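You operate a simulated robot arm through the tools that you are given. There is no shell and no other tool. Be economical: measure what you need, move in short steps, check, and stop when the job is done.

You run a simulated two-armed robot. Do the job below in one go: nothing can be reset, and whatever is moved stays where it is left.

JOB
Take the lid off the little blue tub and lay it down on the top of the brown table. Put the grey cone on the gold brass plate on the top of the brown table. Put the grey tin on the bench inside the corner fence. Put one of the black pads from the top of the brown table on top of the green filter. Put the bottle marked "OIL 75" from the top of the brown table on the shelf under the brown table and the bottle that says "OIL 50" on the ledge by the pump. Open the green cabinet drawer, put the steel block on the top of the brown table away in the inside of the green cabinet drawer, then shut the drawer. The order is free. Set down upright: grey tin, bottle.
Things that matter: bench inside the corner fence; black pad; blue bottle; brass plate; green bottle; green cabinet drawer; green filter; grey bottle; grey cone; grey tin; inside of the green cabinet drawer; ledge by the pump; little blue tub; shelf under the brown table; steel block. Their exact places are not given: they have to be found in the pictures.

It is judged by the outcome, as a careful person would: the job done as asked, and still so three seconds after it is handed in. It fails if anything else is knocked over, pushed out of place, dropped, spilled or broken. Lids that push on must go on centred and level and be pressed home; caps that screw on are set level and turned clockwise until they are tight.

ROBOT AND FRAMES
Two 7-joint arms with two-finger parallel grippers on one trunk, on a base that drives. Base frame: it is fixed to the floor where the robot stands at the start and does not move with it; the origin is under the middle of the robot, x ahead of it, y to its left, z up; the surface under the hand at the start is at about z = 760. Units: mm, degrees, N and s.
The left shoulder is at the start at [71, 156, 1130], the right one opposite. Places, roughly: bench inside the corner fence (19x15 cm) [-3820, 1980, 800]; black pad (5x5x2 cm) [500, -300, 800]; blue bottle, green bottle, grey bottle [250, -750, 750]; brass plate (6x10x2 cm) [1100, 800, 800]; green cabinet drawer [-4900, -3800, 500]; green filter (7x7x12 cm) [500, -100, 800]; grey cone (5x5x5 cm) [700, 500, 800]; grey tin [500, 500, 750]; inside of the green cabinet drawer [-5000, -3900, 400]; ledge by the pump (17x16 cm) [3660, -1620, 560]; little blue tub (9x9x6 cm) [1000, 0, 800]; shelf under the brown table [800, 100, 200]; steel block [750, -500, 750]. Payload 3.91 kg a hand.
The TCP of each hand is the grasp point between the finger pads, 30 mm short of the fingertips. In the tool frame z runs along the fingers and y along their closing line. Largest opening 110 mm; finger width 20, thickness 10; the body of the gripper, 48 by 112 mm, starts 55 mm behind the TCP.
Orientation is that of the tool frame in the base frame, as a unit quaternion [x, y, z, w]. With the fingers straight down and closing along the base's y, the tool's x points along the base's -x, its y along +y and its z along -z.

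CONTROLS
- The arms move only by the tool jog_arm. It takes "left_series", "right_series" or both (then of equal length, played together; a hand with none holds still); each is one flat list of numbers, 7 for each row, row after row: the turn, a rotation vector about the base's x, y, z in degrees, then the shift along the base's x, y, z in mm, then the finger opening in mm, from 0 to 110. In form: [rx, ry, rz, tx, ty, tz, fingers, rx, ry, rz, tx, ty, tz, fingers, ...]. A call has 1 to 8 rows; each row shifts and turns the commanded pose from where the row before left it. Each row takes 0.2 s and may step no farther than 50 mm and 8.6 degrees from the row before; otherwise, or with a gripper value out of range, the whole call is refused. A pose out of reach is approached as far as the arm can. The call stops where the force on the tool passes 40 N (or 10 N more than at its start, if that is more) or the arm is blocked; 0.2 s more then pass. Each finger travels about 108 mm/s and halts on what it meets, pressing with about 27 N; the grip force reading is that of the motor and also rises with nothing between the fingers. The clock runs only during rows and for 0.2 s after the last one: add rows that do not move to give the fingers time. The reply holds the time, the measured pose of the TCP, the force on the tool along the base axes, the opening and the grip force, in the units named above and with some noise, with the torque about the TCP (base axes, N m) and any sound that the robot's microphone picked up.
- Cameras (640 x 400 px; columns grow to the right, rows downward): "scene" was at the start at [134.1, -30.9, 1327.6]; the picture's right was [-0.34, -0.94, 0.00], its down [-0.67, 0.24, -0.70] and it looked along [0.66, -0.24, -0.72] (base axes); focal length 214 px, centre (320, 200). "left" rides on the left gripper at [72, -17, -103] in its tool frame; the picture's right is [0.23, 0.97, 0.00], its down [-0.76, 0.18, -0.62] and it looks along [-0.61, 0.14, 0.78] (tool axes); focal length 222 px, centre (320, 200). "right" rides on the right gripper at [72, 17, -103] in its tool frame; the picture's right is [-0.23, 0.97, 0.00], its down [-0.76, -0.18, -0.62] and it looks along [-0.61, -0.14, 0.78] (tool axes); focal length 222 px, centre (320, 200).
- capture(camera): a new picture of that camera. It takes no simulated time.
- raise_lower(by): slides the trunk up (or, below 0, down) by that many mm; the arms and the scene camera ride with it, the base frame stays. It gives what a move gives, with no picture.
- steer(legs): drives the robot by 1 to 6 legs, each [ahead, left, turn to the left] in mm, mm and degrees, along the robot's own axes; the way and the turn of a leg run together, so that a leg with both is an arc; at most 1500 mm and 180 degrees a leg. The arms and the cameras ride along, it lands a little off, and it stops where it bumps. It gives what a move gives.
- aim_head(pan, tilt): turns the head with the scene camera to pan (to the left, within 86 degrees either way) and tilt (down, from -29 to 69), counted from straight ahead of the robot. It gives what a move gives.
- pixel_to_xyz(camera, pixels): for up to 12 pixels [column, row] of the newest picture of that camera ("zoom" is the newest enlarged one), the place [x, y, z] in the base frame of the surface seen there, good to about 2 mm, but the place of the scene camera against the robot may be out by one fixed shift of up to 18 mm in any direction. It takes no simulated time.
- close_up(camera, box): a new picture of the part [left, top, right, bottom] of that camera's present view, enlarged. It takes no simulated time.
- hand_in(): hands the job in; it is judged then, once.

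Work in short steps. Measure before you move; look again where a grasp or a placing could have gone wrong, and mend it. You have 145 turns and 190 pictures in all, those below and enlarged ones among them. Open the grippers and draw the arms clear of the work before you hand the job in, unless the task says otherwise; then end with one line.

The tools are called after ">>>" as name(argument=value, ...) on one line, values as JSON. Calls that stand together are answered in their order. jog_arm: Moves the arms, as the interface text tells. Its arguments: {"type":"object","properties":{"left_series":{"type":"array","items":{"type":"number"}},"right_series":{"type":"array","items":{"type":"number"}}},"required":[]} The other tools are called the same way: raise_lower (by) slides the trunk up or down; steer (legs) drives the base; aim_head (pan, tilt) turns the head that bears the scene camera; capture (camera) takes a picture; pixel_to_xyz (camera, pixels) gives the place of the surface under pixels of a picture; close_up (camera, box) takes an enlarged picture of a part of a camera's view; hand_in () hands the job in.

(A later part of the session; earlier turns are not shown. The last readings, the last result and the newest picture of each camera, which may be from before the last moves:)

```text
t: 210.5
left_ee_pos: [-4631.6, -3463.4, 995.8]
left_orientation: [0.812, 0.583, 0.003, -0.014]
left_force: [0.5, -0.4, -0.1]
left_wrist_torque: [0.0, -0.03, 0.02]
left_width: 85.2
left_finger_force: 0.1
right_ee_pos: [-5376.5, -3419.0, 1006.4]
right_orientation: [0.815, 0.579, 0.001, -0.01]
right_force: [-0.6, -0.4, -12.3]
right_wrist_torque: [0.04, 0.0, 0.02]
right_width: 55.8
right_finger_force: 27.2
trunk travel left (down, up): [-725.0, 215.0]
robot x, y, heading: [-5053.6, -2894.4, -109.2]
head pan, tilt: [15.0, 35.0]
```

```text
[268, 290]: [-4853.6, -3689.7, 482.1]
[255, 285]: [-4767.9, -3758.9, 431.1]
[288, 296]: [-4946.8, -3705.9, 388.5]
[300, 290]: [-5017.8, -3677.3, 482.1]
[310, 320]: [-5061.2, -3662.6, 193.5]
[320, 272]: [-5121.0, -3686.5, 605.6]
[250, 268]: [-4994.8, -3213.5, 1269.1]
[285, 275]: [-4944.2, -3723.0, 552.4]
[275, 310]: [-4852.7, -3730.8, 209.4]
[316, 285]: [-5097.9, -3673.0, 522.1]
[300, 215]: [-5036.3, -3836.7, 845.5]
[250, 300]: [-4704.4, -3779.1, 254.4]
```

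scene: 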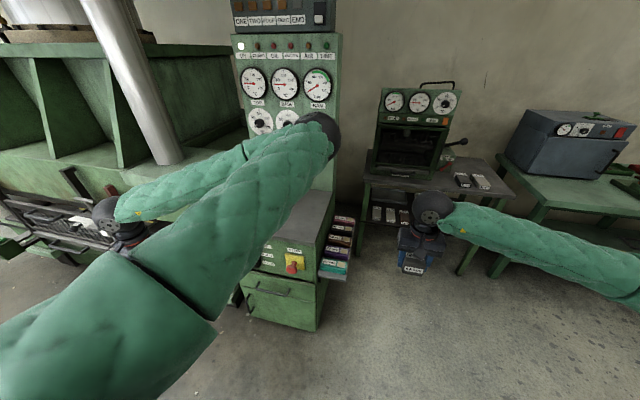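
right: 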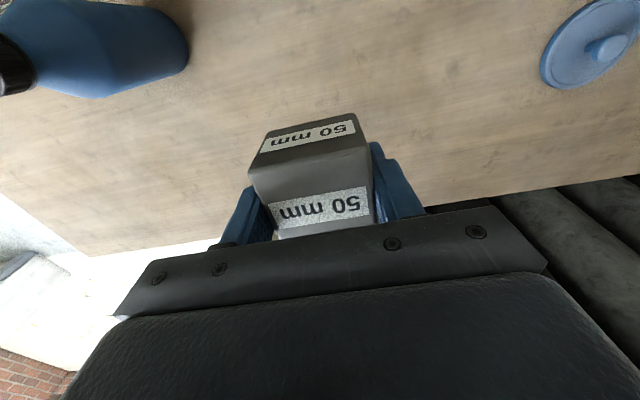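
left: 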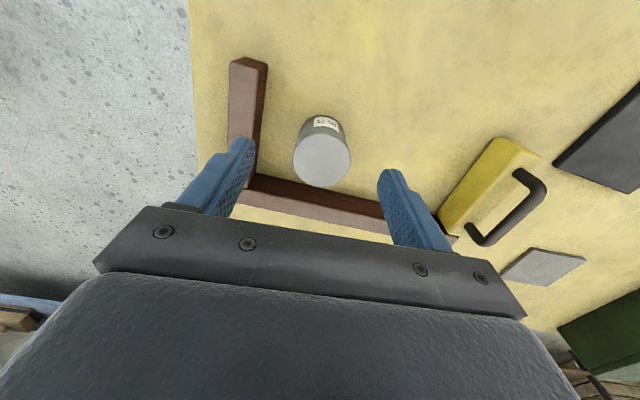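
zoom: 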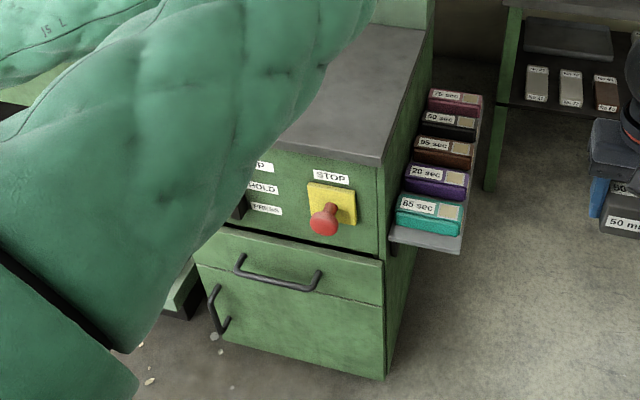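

Handle bar ≈(-4880,-3681,496), about 40 mm proud of the drawer face. I bring the left hand in front of it and lower the trunk 350 mm.

>>> jog_arm(left_series=[0, 0, 0, -40, 13, 0, 60, 0, 0, 0, -40, 13, 0, 60, 0, 0, 0, -40, 13, 0, 60, 0, 0, 0, -40, 13, 0, 60])

>>> raise_lower(by=-350)

>>> capture(camera="left")

>>> capture(camera="scene")

```text
t: 211.5
left_ee_pos: [-4792.5, -3417.2, 996.2]
left_orientation: [0.812, 0.583, 0.005, -0.014]
left_force: [-0.4, 0.0, 0.9]
left_wrist_torque: [-0.02, -0.01, -0.01]
left_width: 59.8
left_finger_force: 0.1
left hand out of reach, approached as far as the arm can: row 4
right_ee_pos: [-5378.1, -3417.1, 1007.4]
right_orientation: [0.815, 0.579, 0.001, -0.009]
right_force: [-0.4, 1.3, -11.9]
right_wrist_torque: [0.02, 0.0, 0.02]
right_width: 56.0
right_finger_force: 27.4
trunk travel left (down, up): [-725.0, 215.0]
robot x, y, heading: [-5053.7, -2894.2, -109.2]
head pan, tilt: [15.0, 35.0]
```

```text
t: 214.9
left_ee_pos: [-4791.3, -3418.7, 645.0]
left_orientation: [0.812, 0.583, 0.003, -0.014]
left_force: [-0.1, 0.2, 0.5]
left_wrist_torque: [0.0, -0.02, -0.01]
left_width: 60.0
left_finger_force: 0.1
right_ee_pos: [-5377.0, -3417.8, 656.5]
right_orientation: [0.815, 0.58, 0.001, -0.011]
right_force: [-0.1, -0.6, -11.4]
right_wrist_torque: [0.03, 0.0, -0.01]
right_width: 56.0
right_finger_force: 26.6
trunk travel left (down, up): [-375.0, 565.0]
robot x, y, heading: [-5052.4, -2899.4, -109.5]
head pan, tilt: [15.0, 35.0]
```

```text
71 pictures are left
```

left: 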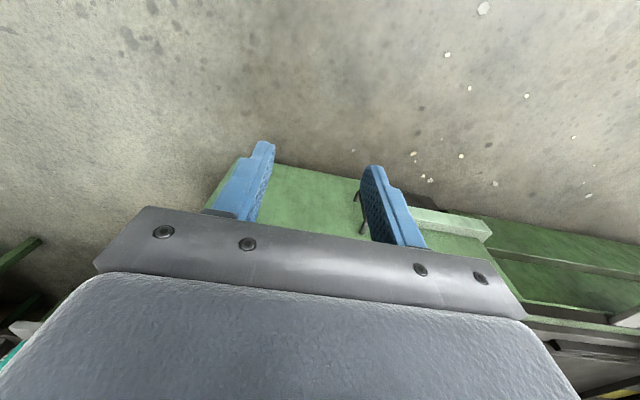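

```text
70 pictures are left
```

scene: 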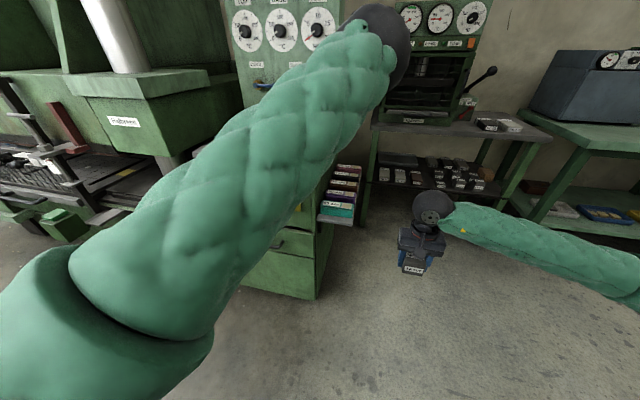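

The hand is aligned with the drawer's middle. A hook from above behind the bar (20 mm finger in the ~37 mm gap) is simplest; I approach 160 mm with closed fingers to measure the bar with the left camera.

>>> jog_arm(left_series=[0, 0, 0, -12.7, -38, 0, 30, 0, 0, 0, -12.7, -38, 0, 10, 0, 0, 0, -12.7, -38, 0, 0, 0, 0, 0, -9, -28, 0, 0])

>>> capture(camera="left")

```text
t: 215.9
left_ee_pos: [-4838.8, -3562.1, 645.6]
left_orientation: [0.811, 0.584, 0.003, -0.014]
left_force: [0.0, 0.5, -0.3]
left_wrist_torque: [0.01, -0.01, -0.01]
left_width: 0.0
left_finger_force: 27.3
right_ee_pos: [-5377.2, -3418.7, 656.4]
right_orientation: [0.815, 0.579, 0.002, -0.011]
right_force: [-0.7, 0.8, -11.6]
right_wrist_torque: [0.04, 0.0, 0.0]
right_width: 55.9
right_finger_force: 27.2
trunk travel left (down, up): [-375.0, 565.0]
robot x, y, heading: [-5050.6, -2900.1, -109.1]
head pan, tilt: [15.0, 35.0]
```

```text
69 pictures are left
```

left: 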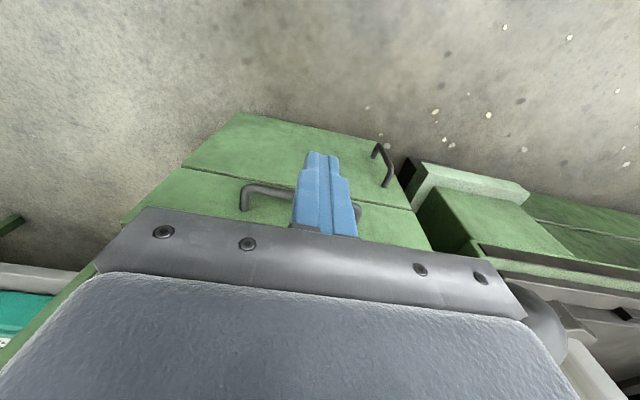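

The handle bar shows from (243,195) to (358,212). I enlarge and measure bar and face points.

>>> close_up(camera="left", box=[180, 120, 420, 260])

>>> pixel_to_xyz(camera="left", pixels=[[246, 187], [265, 188], [285, 190], [357, 207], [244, 205], [270, 200], [270, 212], [200, 180], [380, 212], [280, 191], [360, 215], [250, 150]])

```text
2.67 times, centred on (300, 190) of left
```

zoom: 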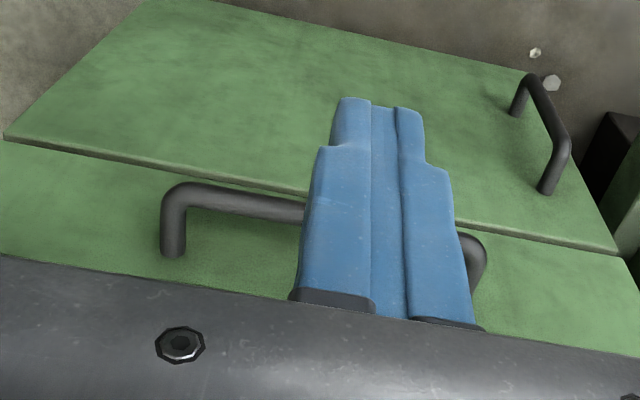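

```text
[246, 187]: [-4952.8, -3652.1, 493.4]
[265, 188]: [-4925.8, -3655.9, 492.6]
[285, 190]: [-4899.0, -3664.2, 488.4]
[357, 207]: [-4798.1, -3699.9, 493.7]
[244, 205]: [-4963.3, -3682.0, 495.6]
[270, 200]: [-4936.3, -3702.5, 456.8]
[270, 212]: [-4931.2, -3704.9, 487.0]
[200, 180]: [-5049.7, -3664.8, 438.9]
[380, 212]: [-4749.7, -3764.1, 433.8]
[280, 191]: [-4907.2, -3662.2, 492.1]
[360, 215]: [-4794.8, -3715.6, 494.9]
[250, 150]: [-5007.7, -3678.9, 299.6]
```

Bar: back face u≈-5044, drawer face -5079, height ≈492. I tilt the hand 13° back, go over the gap at z≈575, and look before hooking.

>>> jog_arm(left_series=[-6.4, 2.2, 0, 0, 0, -35, 0, -6.4, 2.2, 0, 0, 0, -35, 0, 0, 0, 0, -11.25, -35.3, 0, 0, 0, 0, 0, -11.25, -35.3, 0, 0, 0, 0, 0, -11.25, -35.3, 0, 0, 0, 0, 0, -11.25, -35.3, 0, 0, 0, 0, 0, 0, 0, -20, 0])

>>> capture(camera="left")

```text
t: 217.6
left_ee_pos: [-4881.7, -3702.2, 554.3]
left_orientation: [0.809, 0.579, -0.093, 0.054]
left_force: [-1.3, 0.4, -0.1]
left_wrist_torque: [0.03, -0.01, 0.01]
left_width: 0.0
left_finger_force: 26.8
right_ee_pos: [-5377.4, -3418.6, 654.4]
right_orientation: [0.815, 0.58, 0.002, -0.012]
right_force: [0.4, -1.0, -11.5]
right_wrist_torque: [0.03, 0.0, 0.0]
right_width: 56.0
right_finger_force: 26.9
trunk travel left (down, up): [-375.0, 565.0]
robot x, y, heading: [-5053.7, -2899.6, -109.2]
head pan, tilt: [15.0, 35.0]
```

```text
67 pictures are left
```

left: 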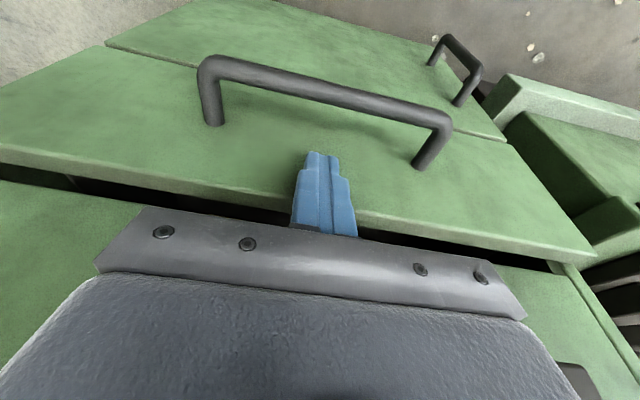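

The fingers are above the gap behind the bar. I check the bar's place once more, then lower 44 mm.

>>> pixel_to_xyz(camera="left", pixels=[[325, 88], [325, 96], [325, 125], [280, 130], [318, 154], [210, 120], [425, 160]])

>>> jog_arm(left_series=[0, 0, 0, 0, 0, -15, 0, 0, 0, 0, 0, 0, -15, 0, 0, 0, 0, 0, 0, -14, 0])

>>> capture(camera="left")

```text
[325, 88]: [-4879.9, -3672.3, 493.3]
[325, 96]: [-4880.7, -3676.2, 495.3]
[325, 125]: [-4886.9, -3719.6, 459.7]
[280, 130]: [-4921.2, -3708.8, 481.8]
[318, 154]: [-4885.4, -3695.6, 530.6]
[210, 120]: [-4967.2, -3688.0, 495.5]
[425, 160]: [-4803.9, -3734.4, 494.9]
```

```text
t: 218.3
left_ee_pos: [-4881.7, -3701.4, 510.8]
left_orientation: [0.808, 0.579, -0.093, 0.053]
left_force: [-0.5, -0.2, -0.6]
left_wrist_torque: [0.01, 0.02, 0.0]
left_width: 0.0
left_finger_force: 26.9
right_ee_pos: [-5377.6, -3418.5, 656.6]
right_orientation: [0.815, 0.58, 0.001, -0.011]
right_force: [-0.1, 0.1, -12.0]
right_wrist_torque: [0.03, -0.03, -0.01]
right_width: 55.8
right_finger_force: 27.0
trunk travel left (down, up): [-375.0, 565.0]
robot x, y, heading: [-5052.3, -2893.1, -109.2]
head pan, tilt: [15.0, 35.0]
```

```text
66 pictures are left
```

left: 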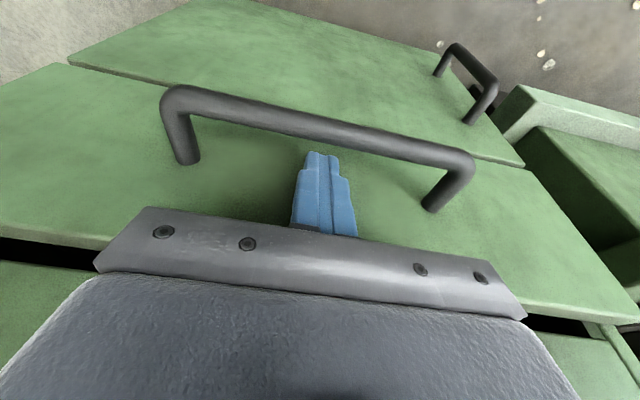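

I lower 8 mm more and pull back along +u (8 rows of 25 mm).

>>> jog_arm(left_series=[0, 0, 0, 0, 0, -8, 0, 0, 0, 0, 5, 15, 0, 0, 0, 0, 0, 8, 24, 0, 0, 0, 0, 0, 8, 24, 0, 0, 0, 0, 0, 8, 24, 0, 0, 0, 0, 0, 8, 24, 0, 0, 0, 0, 0, 8, 24, 0, 0, 0, 0, 0, 8, 24, 0, 0])

>>> capture(camera="left")

```text
t: 220.2
left_ee_pos: [-4829.5, -3542.5, 504.2]
left_orientation: [0.808, 0.579, -0.093, 0.053]
left_force: [-0.4, 0.6, -0.5]
left_wrist_torque: [0.0, 0.01, 0.0]
left_width: 0.0
left_finger_force: 27.1
right_ee_pos: [-5377.5, -3419.4, 654.7]
right_orientation: [0.815, 0.58, 0.001, -0.01]
right_force: [0.1, 0.0, -13.4]
right_wrist_torque: [0.05, -0.01, 0.01]
right_width: 56.2
right_finger_force: 27.2
trunk travel left (down, up): [-375.0, 565.0]
robot x, y, heading: [-5052.3, -2894.7, -109.3]
head pan, tilt: [15.0, 35.0]
```

```text
65 pictures are left
```

left: 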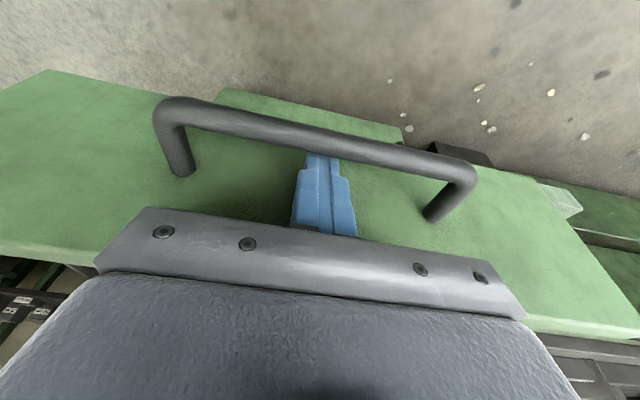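

The drawer slides open. I pull 80 mm more and then unhook upward.

>>> jog_arm(left_series=[0, 0, 0, 8, 24, 0, 0, 0, 0, 0, 8, 24, 0, 0, 0, 0, 0, 8, 24, 0, 0, 0, 0, 0, -1, -4, 0, 0, 0, 0, 0, 0, 0, 30, 0, 0, 0, 0, 0, 0, 40, 0, 0, 0, 0, 0, 0, 45, 0])

>>> capture(camera="left")

>>> capture(camera="scene")

```text
t: 221.8
left_ee_pos: [-4807.3, -3473.6, 618.1]
left_orientation: [0.809, 0.578, -0.094, 0.054]
left_force: [-0.8, 0.8, -0.6]
left_wrist_torque: [-0.02, 0.0, 0.0]
left_width: 0.0
left_finger_force: 27.4
right_ee_pos: [-5376.7, -3417.1, 655.9]
right_orientation: [0.815, 0.579, 0.001, -0.011]
right_force: [-0.1, 0.3, -11.5]
right_wrist_torque: [0.04, -0.03, 0.02]
right_width: 55.9
right_finger_force: 26.9
trunk travel left (down, up): [-375.0, 565.0]
robot x, y, heading: [-5050.0, -2894.1, -109.7]
head pan, tilt: [15.0, 35.0]
```

```text
64 pictures are left
```

left: 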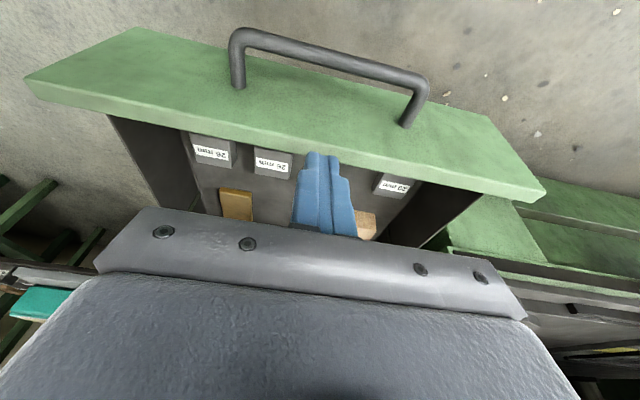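

```text
63 pictures are left
```

scene: 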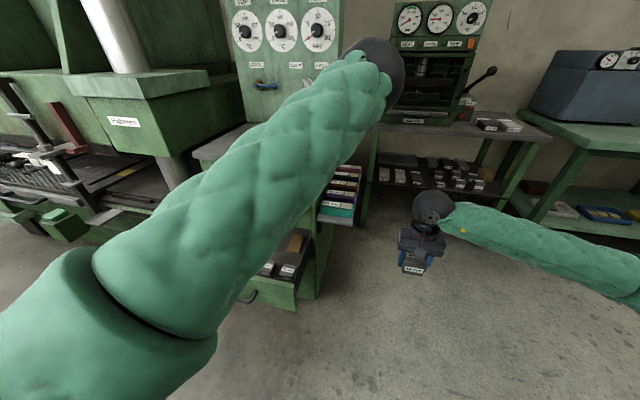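

The drawer is open with other blocks inside. I pull the left hand back and up, and measure the press front before shifting left.

>>> jog_arm(left_series=[0, 0, 0, 12, 40, 20, 0, 0, 0, 0, 12, 40, 20, 0, 0, 0, 0, 12, 40, 20, 0, 6.4, -2.2, 0, 12, 40, 20, 0, 6.4, -2.2, 0, 12, 40, 20, 0])

>>> pixel_to_xyz(camera="scene", pixels=[[60, 225], [100, 190], [30, 215], [130, 80], [120, 205], [270, 270], [285, 285], [300, 245], [395, 285]])

>>> capture(camera="left")

```text
t: 222.9
left_ee_pos: [-4708.7, -3404.1, 688.7]
left_orientation: [0.812, 0.583, 0.005, -0.016]
left_force: [-0.1, 0.6, 0.1]
left_wrist_torque: [-0.02, -0.01, 0.0]
left_width: 0.0
left_finger_force: 27.1
left hand out of reach, approached as far as the arm can: row 1, 2, 3, 4, 5
right_ee_pos: [-5376.9, -3419.1, 655.4]
right_orientation: [0.815, 0.579, 0.001, -0.009]
right_force: [-0.3, 0.2, -12.3]
right_wrist_torque: [0.03, -0.01, 0.01]
right_width: 56.0
right_finger_force: 26.9
trunk travel left (down, up): [-375.0, 565.0]
robot x, y, heading: [-5052.1, -2893.9, -109.4]
head pan, tilt: [15.0, 35.0]
```

```text
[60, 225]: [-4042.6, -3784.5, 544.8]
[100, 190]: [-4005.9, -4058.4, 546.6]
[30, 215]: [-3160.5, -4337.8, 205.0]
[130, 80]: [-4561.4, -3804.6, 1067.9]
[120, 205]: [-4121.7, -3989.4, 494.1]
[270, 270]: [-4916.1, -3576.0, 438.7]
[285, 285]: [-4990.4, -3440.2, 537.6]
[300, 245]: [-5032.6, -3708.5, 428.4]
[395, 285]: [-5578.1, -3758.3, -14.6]
```

```text
62 pictures are left
```

left: 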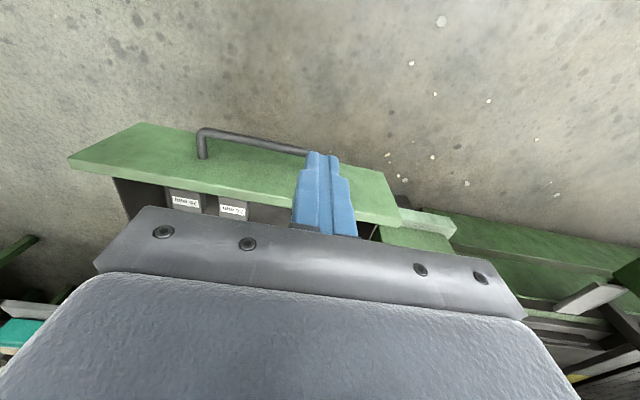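

The press stays 150 mm clear of the left hand. I shift the base 360 mm left and move the right hand 200 mm left over the drawer, then look inside.

>>> steer(legs=[[0, 360, 0]])

>>> jog_arm(right_series=[0, 0, 0, 45, -15, 0, 30, 0, 0, 0, 45, -15, 0, 30, 0, 0, 0, 45, -15, 0, 30])

>>> capture(camera="right")

>>> aim_head(pan=-5, tilt=50)

>>> capture(camera="scene")

```text
t: 225.3
left_ee_pos: [-4368.7, -3523.2, 686.7]
left_orientation: [0.812, 0.584, 0.004, -0.017]
left_force: [-0.5, 0.8, -0.6]
left_wrist_torque: [0.03, 0.03, 0.03]
left_width: 0.0
left_finger_force: 26.8
right_ee_pos: [-5038.2, -3537.8, 657.0]
right_orientation: [0.815, 0.579, 0.001, -0.01]
right_force: [0.6, 0.1, -12.0]
right_wrist_torque: [0.01, 0.03, 0.02]
right_width: 55.9
right_finger_force: 26.6
trunk travel left (down, up): [-375.0, 565.0]
robot x, y, heading: [-4714.1, -3018.2, -109.1]
head pan, tilt: [15.0, 35.0]
```

```text
t: 226.1
left_ee_pos: [-4368.6, -3523.7, 687.1]
left_orientation: [0.812, 0.583, 0.003, -0.017]
left_force: [0.7, 0.4, 0.7]
left_wrist_torque: [0.01, 0.02, 0.0]
left_width: 0.0
left_finger_force: 27.3
right_ee_pos: [-4902.4, -3583.1, 654.4]
right_orientation: [0.815, 0.579, 0.002, -0.011]
right_force: [-0.5, -0.6, -12.2]
right_wrist_torque: [0.03, -0.01, 0.0]
right_width: 55.9
right_finger_force: 26.9
trunk travel left (down, up): [-375.0, 565.0]
robot x, y, heading: [-4714.1, -3015.1, -109.2]
head pan, tilt: [15.0, 35.0]
```

```text
61 pictures are left
```

right: 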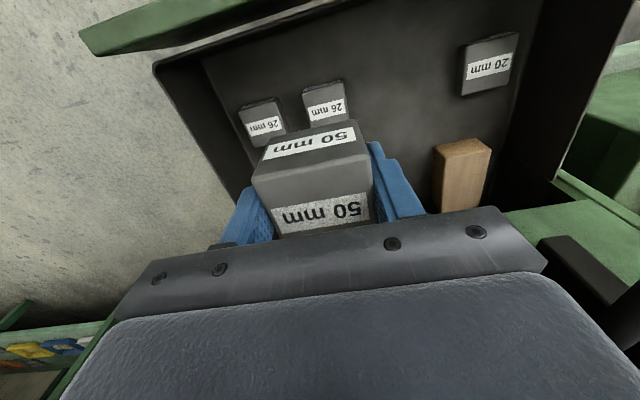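

```text
t: 226.9
left_ee_pos: [-4368.5, -3524.2, 687.3]
left_orientation: [0.812, 0.584, 0.004, -0.015]
left_force: [-1.3, 0.9, 0.2]
left_wrist_torque: [-0.03, 0.0, 0.02]
left_width: 0.0
left_finger_force: 27.1
right_ee_pos: [-4901.8, -3583.1, 655.7]
right_orientation: [0.815, 0.579, 0.001, -0.011]
right_force: [0.1, -0.2, -12.0]
right_wrist_torque: [0.02, -0.1, 0.03]
right_width: 55.9
right_finger_force: 26.8
trunk travel left (down, up): [-375.0, 565.0]
robot x, y, heading: [-4711.9, -3016.4, -109.3]
head pan, tilt: [-5.0, 50.0]
```

```text
60 pictures are left
```

scene: 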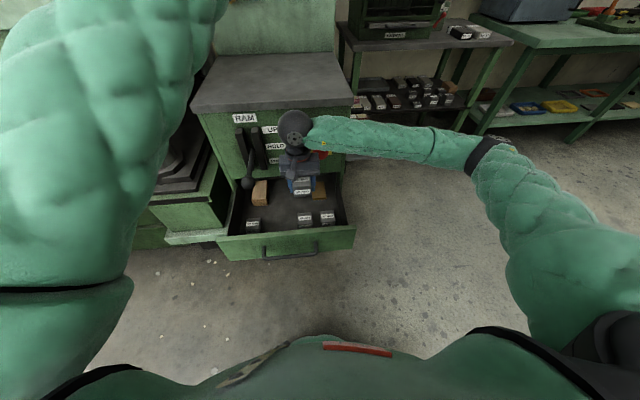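

Free floor lies at about (405,95) in the right view, between the 26 mm block and the 20 mm block. I measure.

>>> pixel_to_xyz(camera="right", pixels=[[405, 90], [400, 130], [346, 105], [462, 70], [437, 150], [390, 40], [326, 90], [250, 60], [205, 58], [545, 60], [405, 65]])

>>> close_up(camera="scene", box=[190, 140, 380, 280])

```text
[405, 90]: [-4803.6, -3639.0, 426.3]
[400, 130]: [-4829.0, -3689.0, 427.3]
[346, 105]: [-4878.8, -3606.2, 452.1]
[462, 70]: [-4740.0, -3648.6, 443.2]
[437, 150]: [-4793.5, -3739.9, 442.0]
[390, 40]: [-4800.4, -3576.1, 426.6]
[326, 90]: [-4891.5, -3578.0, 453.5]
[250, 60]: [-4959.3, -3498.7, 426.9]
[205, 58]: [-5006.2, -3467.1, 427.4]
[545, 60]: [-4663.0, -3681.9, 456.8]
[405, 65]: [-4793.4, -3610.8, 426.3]
```

```text
2.86 times, centred on (285, 210) of scene
```

zoom: 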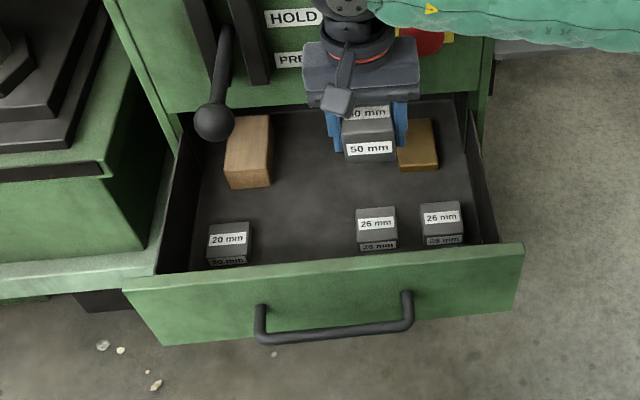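

The drawer's middle is free: target ≈(-4815,-3640) on floor z 426. I check the lever knob at scene (248,182) for clearance.

>>> pixel_to_xyz(camera="scene", pixels=[[248, 182], [242, 150], [262, 160], [290, 262], [280, 235], [230, 232]])

```text
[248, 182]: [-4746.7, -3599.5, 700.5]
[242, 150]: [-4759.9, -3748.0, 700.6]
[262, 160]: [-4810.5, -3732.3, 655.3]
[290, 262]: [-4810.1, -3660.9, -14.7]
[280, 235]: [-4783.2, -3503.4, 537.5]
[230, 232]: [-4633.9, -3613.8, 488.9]
```

The knob (-4747,-3600,715) limits the left side. I measure the STOP button, gold piece and the rear edges of the 26 mm blocks.

>>> pixel_to_xyz(camera="scene", pixels=[[322, 154], [318, 184], [312, 196], [326, 197], [305, 213], [318, 213], [327, 210], [296, 207]])

>>> pixel_to_xyz(camera="right", pixels=[[343, 120], [312, 120], [283, 130], [340, 85], [350, 80]])

```text
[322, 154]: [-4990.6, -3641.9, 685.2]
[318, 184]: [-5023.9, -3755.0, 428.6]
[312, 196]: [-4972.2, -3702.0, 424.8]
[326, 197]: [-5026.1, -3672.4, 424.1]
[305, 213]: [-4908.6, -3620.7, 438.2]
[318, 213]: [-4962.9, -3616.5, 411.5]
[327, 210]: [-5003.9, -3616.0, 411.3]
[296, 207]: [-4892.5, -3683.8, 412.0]
```

```text
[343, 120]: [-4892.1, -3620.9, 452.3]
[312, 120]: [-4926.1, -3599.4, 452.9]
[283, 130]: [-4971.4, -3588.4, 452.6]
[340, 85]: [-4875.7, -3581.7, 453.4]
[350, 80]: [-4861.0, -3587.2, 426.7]
```

Space is tight by the panel, so I'll first draw the drawer out ~70 mm more, by lowering the held block inside its front wall and pulling gently back.

>>> jog_arm(right_series=[0, 0, 0, 27, 17, 0, 30, 0, 0, 0, 27, 17, 0, 30, 0, 0, 0, 0, 0, -47, 30, 0, 0, 0, 0, 0, -47, 30, 0, 0, 0, 0, 0, -46, 30])

>>> jog_arm(right_series=[0, 0, 0, 4.8, 14.2, 0, 30, 0, 0, 0, 4.8, 14.2, 0, 30, 0, 0, 0, 4.8, 14.2, 0, 30, 0, 0, 0, 4.8, 14.2, 0, 30, 0, 0, 0, 4.8, 14.2, 0, 30, 0, 0, 0, 4.8, 14.2, 0, 30])

>>> capture(camera="right")

>>> capture(camera="scene")

```text
t: 228.1
left_ee_pos: [-4368.7, -3522.9, 687.2]
left_orientation: [0.812, 0.584, 0.004, -0.015]
left_force: [-0.4, 0.1, 0.1]
left_wrist_torque: [0.03, 0.0, -0.05]
left_width: 0.0
left_finger_force: 27.2
right_ee_pos: [-4847.2, -3550.5, 514.6]
right_orientation: [0.815, 0.58, 0.002, -0.01]
right_force: [1.1, 1.0, -11.1]
right_wrist_torque: [0.01, 0.0, 0.0]
right_width: 55.7
right_finger_force: 27.5
trunk travel left (down, up): [-375.0, 565.0]
robot x, y, heading: [-4712.0, -3015.2, -109.5]
head pan, tilt: [-5.0, 50.0]
```

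```text
t: 229.5
left_ee_pos: [-4367.9, -3524.4, 687.6]
left_orientation: [0.812, 0.584, 0.004, -0.015]
left_force: [0.5, 0.6, -0.1]
left_wrist_torque: [0.02, -0.03, 0.0]
left_width: 0.0
left_finger_force: 26.5
right_ee_pos: [-4823.3, -3471.7, 515.2]
right_orientation: [0.817, 0.577, -0.004, -0.008]
right_force: [-2.3, -12.3, -14.2]
right_wrist_torque: [0.16, -0.15, 0.55]
right_width: 56.1
right_finger_force: 26.7
trunk travel left (down, up): [-375.0, 565.0]
robot x, y, heading: [-4717.9, -3020.5, -109.3]
head pan, tilt: [-5.0, 50.0]
stopped in row 6 (right hand): the force on the tool passed its limit at 75 N (the readings are from after the stop); the commanded pose is now the measured one
```

```text
58 pictures are left
```

right: 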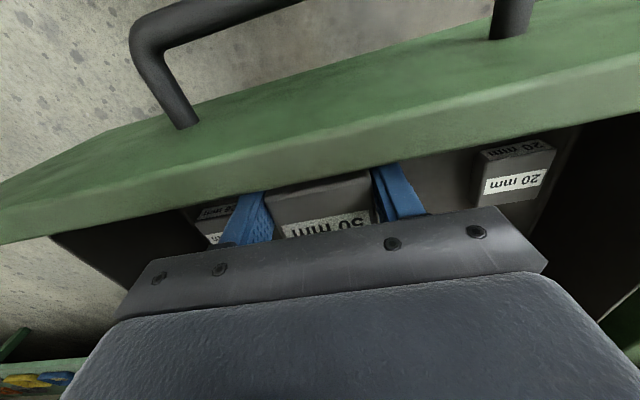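

```text
57 pictures are left
```

scene: 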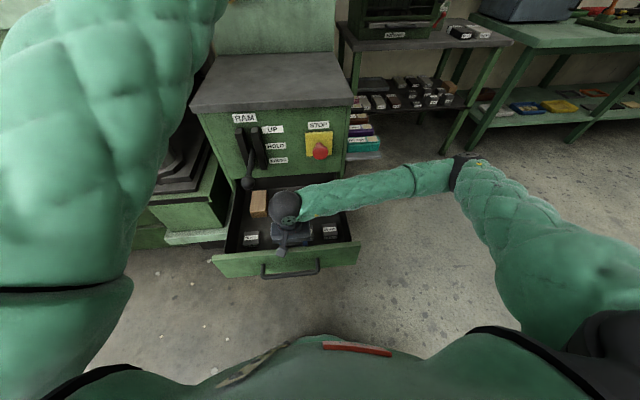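

The drawer came out further until its stop. I ease off, lift, and look inside again.

>>> jog_arm(right_series=[0, 0, 0, -5, -14, 0, 30, 0, 0, 0, 0, 0, 45, 30, 0, 0, 0, -10, -30, 45, 30, 0, 0, 0, -12, -35, 30, 30])

>>> capture(camera="right")

```text
refused: row 3 steps farther than a row can; nothing moved
```

```text
56 pictures are left
```

right: 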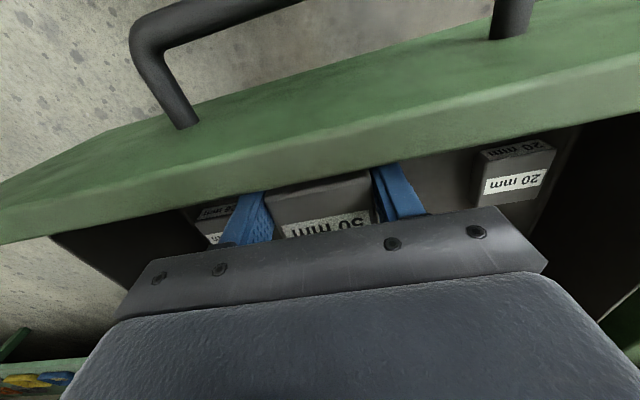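

Resending with smaller steps.

>>> jog_arm(right_series=[0, 0, 0, -5, -14, 0, 30, 0, 0, 0, 0, 0, 45, 30, 0, 0, 0, -9, -27, 35, 30, 0, 0, 0, -9, -27, 35, 30, 0, 0, 0, -6, -18, 0, 30])

>>> capture(camera="right")

```text
t: 230.7
left_ee_pos: [-4369.0, -3525.1, 686.6]
left_orientation: [0.812, 0.584, 0.004, -0.015]
left_force: [-0.1, -0.3, 0.1]
left_wrist_torque: [0.0, 0.0, 0.01]
left_width: 0.2
left_finger_force: 26.5
right_ee_pos: [-4851.7, -3558.7, 631.2]
right_orientation: [0.816, 0.578, -0.003, -0.009]
right_force: [-0.8, -1.2, -12.1]
right_wrist_torque: [0.21, -0.06, -0.01]
right_width: 55.9
right_finger_force: 27.0
trunk travel left (down, up): [-375.0, 565.0]
robot x, y, heading: [-4712.4, -3015.7, -109.1]
head pan, tilt: [-5.0, 50.0]
```

```text
55 pictures are left
```

right: 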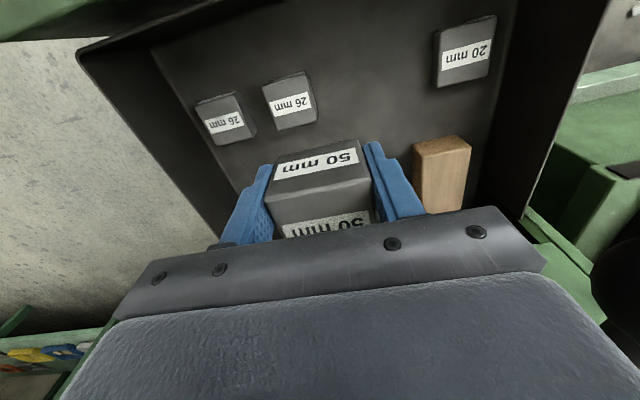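

I measure again: 26 mm block's corner (317,118), wood's edge (415,165), 20 mm block (437,85), floor (365,110).

>>> pixel_to_xyz(camera="right", pixels=[[316, 120], [277, 130], [415, 160], [420, 143], [437, 85], [365, 110], [385, 130], [270, 25], [360, 60]])

```text
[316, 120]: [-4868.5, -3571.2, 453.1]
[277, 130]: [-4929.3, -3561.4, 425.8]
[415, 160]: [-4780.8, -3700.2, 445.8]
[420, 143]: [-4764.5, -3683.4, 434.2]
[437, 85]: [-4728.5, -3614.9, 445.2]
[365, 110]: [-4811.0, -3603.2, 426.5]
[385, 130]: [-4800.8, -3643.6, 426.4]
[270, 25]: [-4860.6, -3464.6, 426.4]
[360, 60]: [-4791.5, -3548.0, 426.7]
```

Good room now. I place the block at (-4868,-3632): move over and lower until contact.

>>> jog_arm(right_series=[0, 0, 0, -8.4, -36.8, 0, 30, 0, 0, 0, -8.4, -36.9, 0, 30, 0, 0, 0, 0, 0, -45, 30, 0, 0, 0, 0, 0, -45, 30, 0, 0, 0, 0, 0, -45, 30, 0, 0, 0, 0, 0, -28, 30, 0, 0, 0, 0, 0, -5, 30, 0, 0, 0, 0, 0, -3, 30])

>>> capture(camera="right")

```text
t: 232.5
left_ee_pos: [-4368.5, -3522.1, 688.9]
left_orientation: [0.812, 0.583, 0.004, -0.016]
left_force: [0.5, -0.5, 0.9]
left_wrist_torque: [-0.01, 0.0, 0.05]
left_width: 0.0
left_finger_force: 26.7
right_ee_pos: [-4868.8, -3631.1, 460.8]
right_orientation: [0.816, 0.578, -0.003, -0.007]
right_force: [-2.0, 1.3, -2.5]
right_wrist_torque: [0.23, -0.29, 0.06]
right_width: 56.2
right_finger_force: 27.0
trunk travel left (down, up): [-375.0, 565.0]
robot x, y, heading: [-4709.0, -3012.6, -109.2]
head pan, tilt: [-5.0, 50.0]
```

```text
54 pictures are left
```

right: 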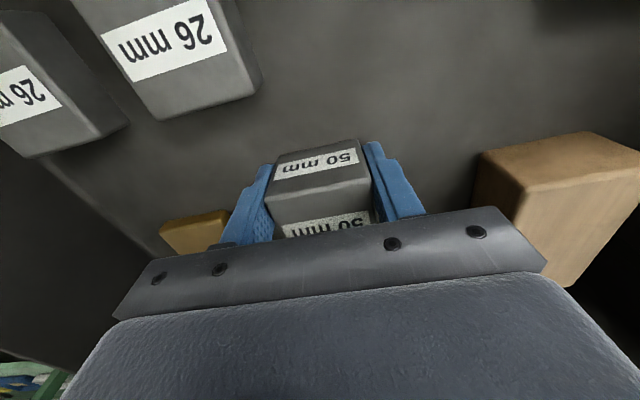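

The weight is nearly off the hand. I lower 1.5 mm, open to 70 and lift out.

>>> jog_arm(right_series=[0, 0, 0, 0, 0, -1.5, 30, 0, 0, 0, 0, 0, 0, 70, 0, 0, 0, 0, 0, 0, 70, 0, 0, 0, 0, 0, 45, 70, 0, 0, 0, 0, 0, 48, 70, 0, 0, 0, 0, 0, 48, 70, 0, 0, 0, 0, 0, 45, 40])

>>> capture(camera="right")

```text
t: 234.1
left_ee_pos: [-4368.8, -3524.0, 687.6]
left_orientation: [0.812, 0.584, 0.003, -0.015]
left_force: [-0.5, 0.4, -0.2]
left_wrist_torque: [0.01, -0.02, -0.01]
left_width: 0.3
left_finger_force: 26.6
right_ee_pos: [-4867.4, -3629.2, 645.8]
right_orientation: [0.816, 0.577, -0.003, -0.008]
right_force: [-0.4, -0.5, 0.1]
right_wrist_torque: [0.03, 0.0, -0.03]
right_width: 39.9
right_finger_force: 0.1
trunk travel left (down, up): [-375.0, 565.0]
robot x, y, heading: [-4714.6, -3015.6, -109.1]
head pan, tilt: [-5.0, 50.0]
```

```text
53 pictures are left
```

right: 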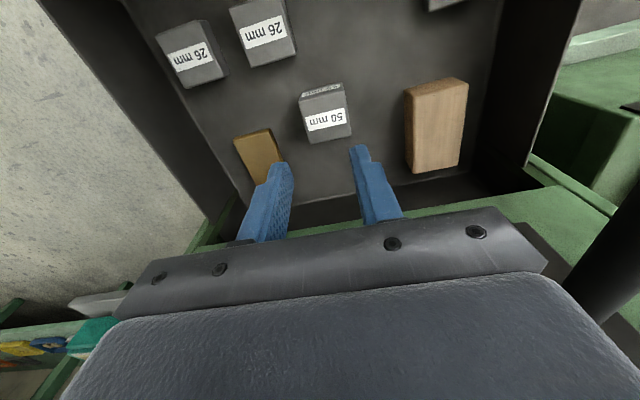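

The block stands in the drawer. To shut it I back the base 200 mm, bring the right hand (closed) in front of the handle bar.

>>> steer(legs=[[-200, 0, 0]])

>>> jog_arm(right_series=[-6.4, 2.2, 0, 8, 24, 0, 0, -6.4, 2.2, 0, 8, 24, 0, 0, 0, 0, 0, 9, 28, 0, 0, 0, 0, 0, 4, 12, 0, 0])

>>> capture(camera="right")

```text
t: 235.7
left_ee_pos: [-4303.4, -3335.0, 688.1]
left_orientation: [0.812, 0.583, 0.004, -0.015]
left_force: [-0.1, 0.5, 1.1]
left_wrist_torque: [-0.01, -0.01, 0.03]
left_width: 0.0
left_finger_force: 27.4
right_ee_pos: [-4802.0, -3441.9, 646.7]
right_orientation: [0.816, 0.578, -0.003, -0.007]
right_force: [-1.0, -0.7, 0.2]
right_wrist_torque: [0.0, -0.01, 0.03]
right_width: 40.1
right_finger_force: 0.0
trunk travel left (down, up): [-375.0, 565.0]
robot x, y, heading: [-4650.5, -2827.1, -109.3]
head pan, tilt: [-5.0, 50.0]
```

```text
t: 236.7
left_ee_pos: [-4301.5, -3333.7, 688.8]
left_orientation: [0.812, 0.583, 0.004, -0.016]
left_force: [0.6, -0.3, 0.3]
left_wrist_torque: [-0.01, -0.02, -0.01]
left_width: 0.0
left_finger_force: 27.2
right_ee_pos: [-4774.9, -3352.7, 646.3]
right_orientation: [0.812, 0.573, -0.099, 0.062]
right_force: [-0.2, 0.4, -0.7]
right_wrist_torque: [-0.01, -0.03, -0.03]
right_width: 0.0
right_finger_force: 26.8
trunk travel left (down, up): [-375.0, 565.0]
robot x, y, heading: [-4644.3, -2828.5, -109.4]
head pan, tilt: [-5.0, 50.0]
```

```text
52 pictures are left
```

right: 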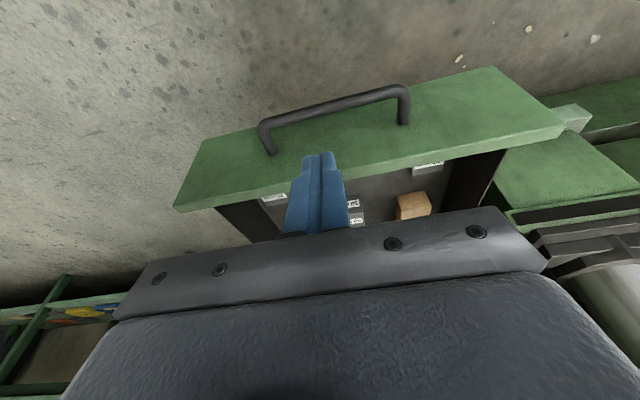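

I check the bar's place (330,103) before lowering.

>>> pixel_to_xyz(camera="right", pixels=[[330, 103], [385, 90], [270, 122], [330, 140], [340, 165]])

```text
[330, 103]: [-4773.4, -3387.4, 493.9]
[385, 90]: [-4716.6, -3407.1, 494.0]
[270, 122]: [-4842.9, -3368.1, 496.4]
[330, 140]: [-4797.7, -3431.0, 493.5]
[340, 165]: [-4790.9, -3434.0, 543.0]
```

Bar front is at u≈-4727, the fingers 15 mm before it. I lower to z≈510 and push the drawer in.

>>> jog_arm(right_series=[0, 0, 0, 0, 0, -46, 0, 0, 0, 0, 0, 0, -45, 0, 0, 0, 0, 0, 0, -45, 0, 0, 0, 0, -9, -28, 0, 0, 0, 0, 0, -12, -36, 0, 0, 0, 0, 0, -12, -36, 0, 0, 0, 0, 0, -12, -36, 0, 0, 0, 0, 0, -12, -36, 0, 0])

>>> jog_arm(right_series=[0, 0, 0, -12, -36, 0, 0, 0, 0, 0, -12, -36, 0, 0, 0, 0, 0, -9, -28, 0, 0, 0, 0, 0, -6, -19, 0, 0, 0, 0, 0, -4, -12, 0, 0, 0, 0, 0, -2, -6, 0, 0])

>>> capture(camera="scene")

>>> capture(camera="right")

```text
t: 238.5
left_ee_pos: [-4302.9, -3334.6, 687.4]
left_orientation: [0.812, 0.583, 0.004, -0.016]
left_force: [0.5, -0.2, 0.1]
left_wrist_torque: [-0.02, -0.01, 0.02]
left_width: 0.0
left_finger_force: 26.9
right_ee_pos: [-4830.9, -3525.5, 508.2]
right_orientation: [0.812, 0.573, -0.098, 0.061]
right_force: [0.1, -0.7, -0.7]
right_wrist_torque: [0.0, 0.02, 0.0]
right_width: 0.0
right_finger_force: 27.5
trunk travel left (down, up): [-375.0, 565.0]
robot x, y, heading: [-4649.4, -2826.6, -109.6]
head pan, tilt: [-5.0, 50.0]
```

```text
t: 239.9
left_ee_pos: [-4302.2, -3336.4, 686.6]
left_orientation: [0.812, 0.584, 0.004, -0.016]
left_force: [-0.9, -0.4, 0.4]
left_wrist_torque: [-0.01, 0.05, 0.01]
left_width: 0.1
left_finger_force: 27.7
right_ee_pos: [-4872.4, -3658.1, 506.1]
right_orientation: [0.811, 0.575, -0.095, 0.058]
right_force: [0.6, 1.4, -0.5]
right_wrist_torque: [-0.03, 0.08, -0.01]
right_width: 0.0
right_finger_force: 27.3
trunk travel left (down, up): [-375.0, 565.0]
robot x, y, heading: [-4646.5, -2826.9, -109.2]
head pan, tilt: [-5.0, 50.0]
stopped in row 6 (right hand): the force on the tool passed its limit at 45 N (the readings are from after the stop); the commanded pose is now the measured one
```

```text
51 pictures are left
```

scene: 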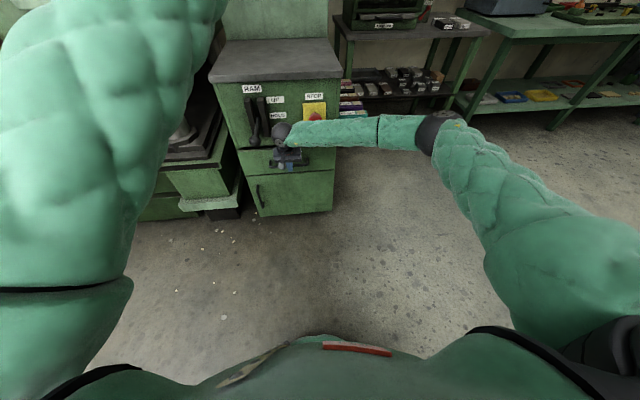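

```text
50 pictures are left
```

right: 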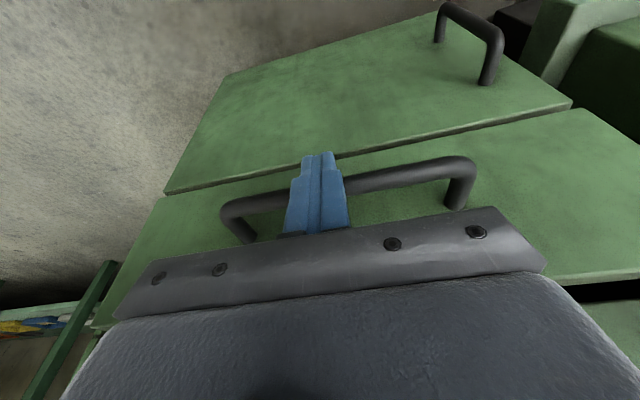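

The drawer is shut (hand stopped at the same place as the closed bar). I retract, look once, raise the trunk fully so the arms clear the barrel, and drive back the way I came.

>>> jog_arm(right_series=[0, 0, 0, 12, 36, 0, 0, 0, 0, 0, 12, 36, 10, 0, 6.4, -2.2, 0, 0, 0, 45, 40, 6.4, -2.2, 0, 0, 0, 45, 60], left_series=[0, 0, 0, 0, 0, 10, 40, 0, 0, 0, 0, 0, 40, 60, 0, 0, 0, 0, 0, 45, 60, 0, 0, 0, 0, 0, 45, 60])

>>> capture(camera="right")

>>> raise_lower(by=560)

>>> steer(legs=[[0, -540, 0], [-1500, 0, 0], [-250, 0, 0], [0, 570, 0], [-1500, 0, 0], [-826, 0, 0]])

```text
t: 240.9
left_ee_pos: [-4295.4, -3331.5, 820.9]
left_orientation: [0.806, 0.591, 0.012, -0.025]
left_force: [0.3, -1.1, 0.4]
left_wrist_torque: [-0.05, 0.0, -0.04]
left_width: 60.1
left_finger_force: 0.1
left hand out of reach, approached as far as the arm can: row 2
right_ee_pos: [-4848.0, -3585.5, 608.4]
right_orientation: [0.816, 0.579, 0.0, -0.011]
right_force: [0.3, 0.4, -0.4]
right_wrist_torque: [-0.03, 0.01, -0.02]
right_width: 59.9
right_finger_force: 0.2
trunk travel left (down, up): [-375.0, 565.0]
robot x, y, heading: [-4647.0, -2825.9, -109.3]
head pan, tilt: [-5.0, 50.0]
```

```text
49 pictures are left
```

right: 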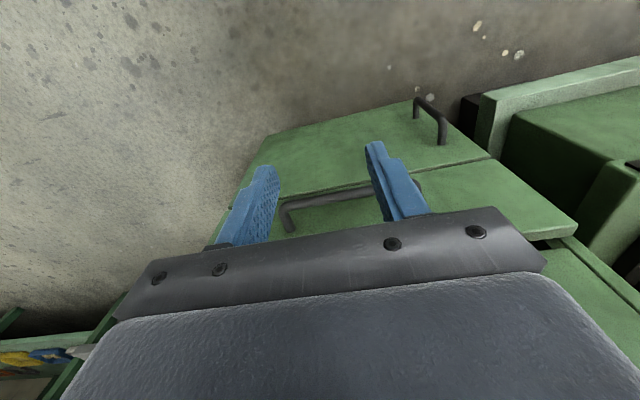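

```text
refused: 560 is not a number from -400 to 400
```

```text
t: 254.3
left_ee_pos: [-3945.7, -1602.7, 820.5]
left_orientation: [0.812, 0.583, 0.002, -0.026]
left_force: [0.1, -0.3, 0.1]
left_wrist_torque: [-0.03, 0.01, -0.01]
left_width: 60.6
left_finger_force: 0.0
right_ee_pos: [-4500.7, -1844.8, 607.9]
right_orientation: [0.821, 0.57, -0.001, -0.009]
right_force: [-0.9, 0.1, 0.9]
right_wrist_torque: [0.02, 0.01, 0.01]
right_width: 60.0
right_finger_force: 0.1
trunk travel left (down, up): [-375.0, 565.0]
robot x, y, heading: [-4281.0, -1092.1, -110.7]
head pan, tilt: [-5.0, 50.0]
stopped in leg 4: the robot was blocked; the commanded pose is now the measured one
```

The drawer is shut; the base bumped on the pallet while shifting left too early. I raise the trunk, shift away, back further and continue, then turn to face the brown table.

>>> raise_lower(by=400)

>>> steer(legs=[[0, -60, 2.2], [-520, 0, 0], [0, 300, 0], [-1500, 0, 0], [-280, 0, 0], [0, 0, 90]])

>>> aim_head(pan=0, tilt=18)

>>> capture(camera="scene")

```text
t: 258.1
left_ee_pos: [-3944.2, -1606.4, 1219.8]
left_orientation: [0.812, 0.583, 0.004, -0.026]
left_force: [0.7, -0.1, -0.4]
left_wrist_torque: [0.01, -0.03, -0.03]
left_width: 60.2
left_finger_force: 0.1
right_ee_pos: [-4501.0, -1846.3, 1006.6]
right_orientation: [0.821, 0.571, 0.0, -0.009]
right_force: [0.0, -0.1, 0.6]
right_wrist_torque: [0.0, -0.01, -0.02]
right_width: 59.9
right_finger_force: 0.2
trunk travel left (down, up): [-775.0, 165.0]
robot x, y, heading: [-4284.6, -1094.2, -110.7]
head pan, tilt: [-5.0, 50.0]
```

```text
t: 275.8
left_ee_pos: [-2787.7, 1346.1, 1220.6]
left_orientation: [0.153, 0.988, -0.015, -0.021]
left_force: [0.4, 0.1, 0.8]
left_wrist_torque: [-0.01, -0.02, 0.0]
left_width: 60.0
left_finger_force: 0.0
right_ee_pos: [-2538.8, 792.5, 1007.4]
right_orientation: [0.17, 0.985, -0.008, -0.007]
right_force: [0.0, 0.1, -0.1]
right_wrist_torque: [0.0, -0.01, -0.01]
right_width: 60.3
right_finger_force: 0.1
trunk travel left (down, up): [-775.0, 165.0]
robot x, y, heading: [-3295.9, 996.3, -19.7]
head pan, tilt: [-5.0, 50.0]
```

```text
t: 276.8
left_ee_pos: [-2786.2, 1344.5, 1220.5]
left_orientation: [0.155, 0.988, -0.016, -0.021]
left_force: [-0.4, 0.4, 0.0]
left_wrist_torque: [0.0, 0.01, 0.03]
left_width: 59.9
left_finger_force: 0.0
right_ee_pos: [-2537.3, 791.9, 1006.1]
right_orientation: [0.168, 0.986, -0.006, -0.006]
right_force: [-0.1, 0.5, 0.0]
right_wrist_torque: [0.01, 0.0, 0.02]
right_width: 60.1
right_finger_force: 0.1
trunk travel left (down, up): [-775.0, 165.0]
robot x, y, heading: [-3296.2, 997.3, -19.7]
head pan, tilt: [0.0, 18.0]
```

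```text
48 pictures are left
```

scene: 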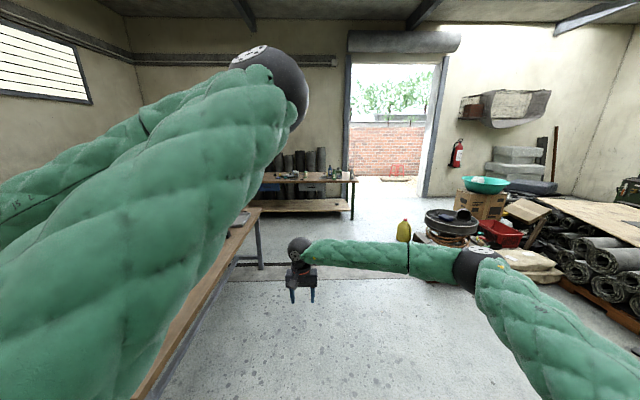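

The lane to the brown table is clear. I drive 3270 ahead and 170 right to the bottles and look.

>>> steer(legs=[[1500, 0, 1.2], [1500, 0, 0], [270, -170, 0]])

>>> aim_head(pan=-35, tilt=45)

>>> capture(camera="scene")

>>> capture(camera="right")

```text
t: 292.9
left_ee_pos: [247.3, 142.2, 1221.8]
left_orientation: [0.146, 0.989, -0.016, -0.02]
left_force: [0.0, -0.7, 0.0]
left_wrist_torque: [-0.02, -0.02, 0.01]
left_width: 60.4
left_finger_force: 0.1
right_ee_pos: [508.7, -405.5, 1006.7]
right_orientation: [0.16, 0.987, -0.007, -0.007]
right_force: [-0.4, 0.2, 0.4]
right_wrist_torque: [0.0, 0.01, -0.01]
right_width: 60.0
right_finger_force: 0.1
trunk travel left (down, up): [-775.0, 165.0]
robot x, y, heading: [-251.1, -211.1, -18.9]
head pan, tilt: [0.0, 18.0]
```

```text
t: 293.9
left_ee_pos: [246.8, 142.5, 1220.8]
left_orientation: [0.144, 0.989, -0.018, -0.022]
left_force: [0.5, 0.0, -0.1]
left_wrist_torque: [0.01, 0.0, -0.02]
left_width: 60.0
left_finger_force: 0.1
right_ee_pos: [507.4, -404.9, 1006.9]
right_orientation: [0.16, 0.987, -0.007, -0.006]
right_force: [0.0, -0.6, -0.2]
right_wrist_torque: [-0.01, -0.01, -0.01]
right_width: 59.9
right_finger_force: 0.2
trunk travel left (down, up): [-775.0, 165.0]
robot x, y, heading: [-254.9, -213.4, -18.7]
head pan, tilt: [-35.0, 45.0]
```

```text
47 pictures are left
```

scene: 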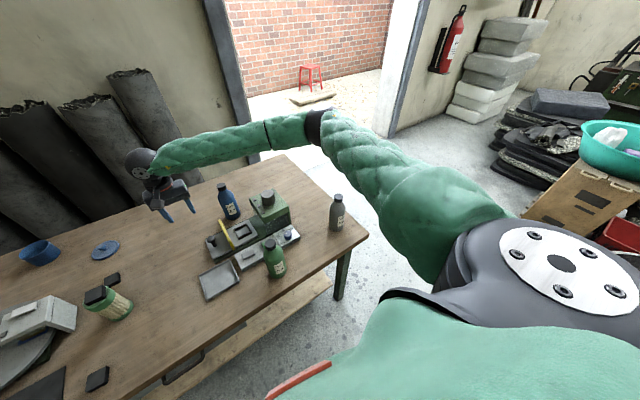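

```text
46 pictures are left
```

right: 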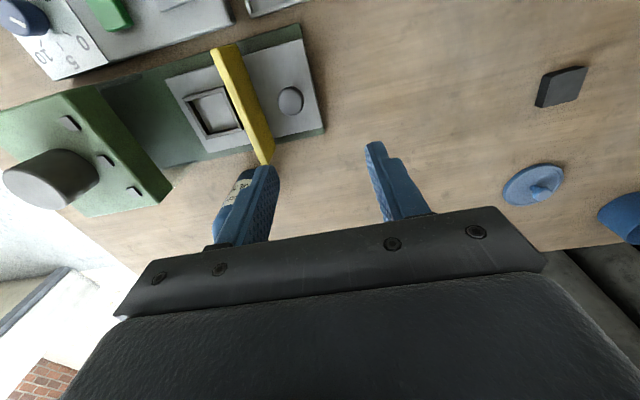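

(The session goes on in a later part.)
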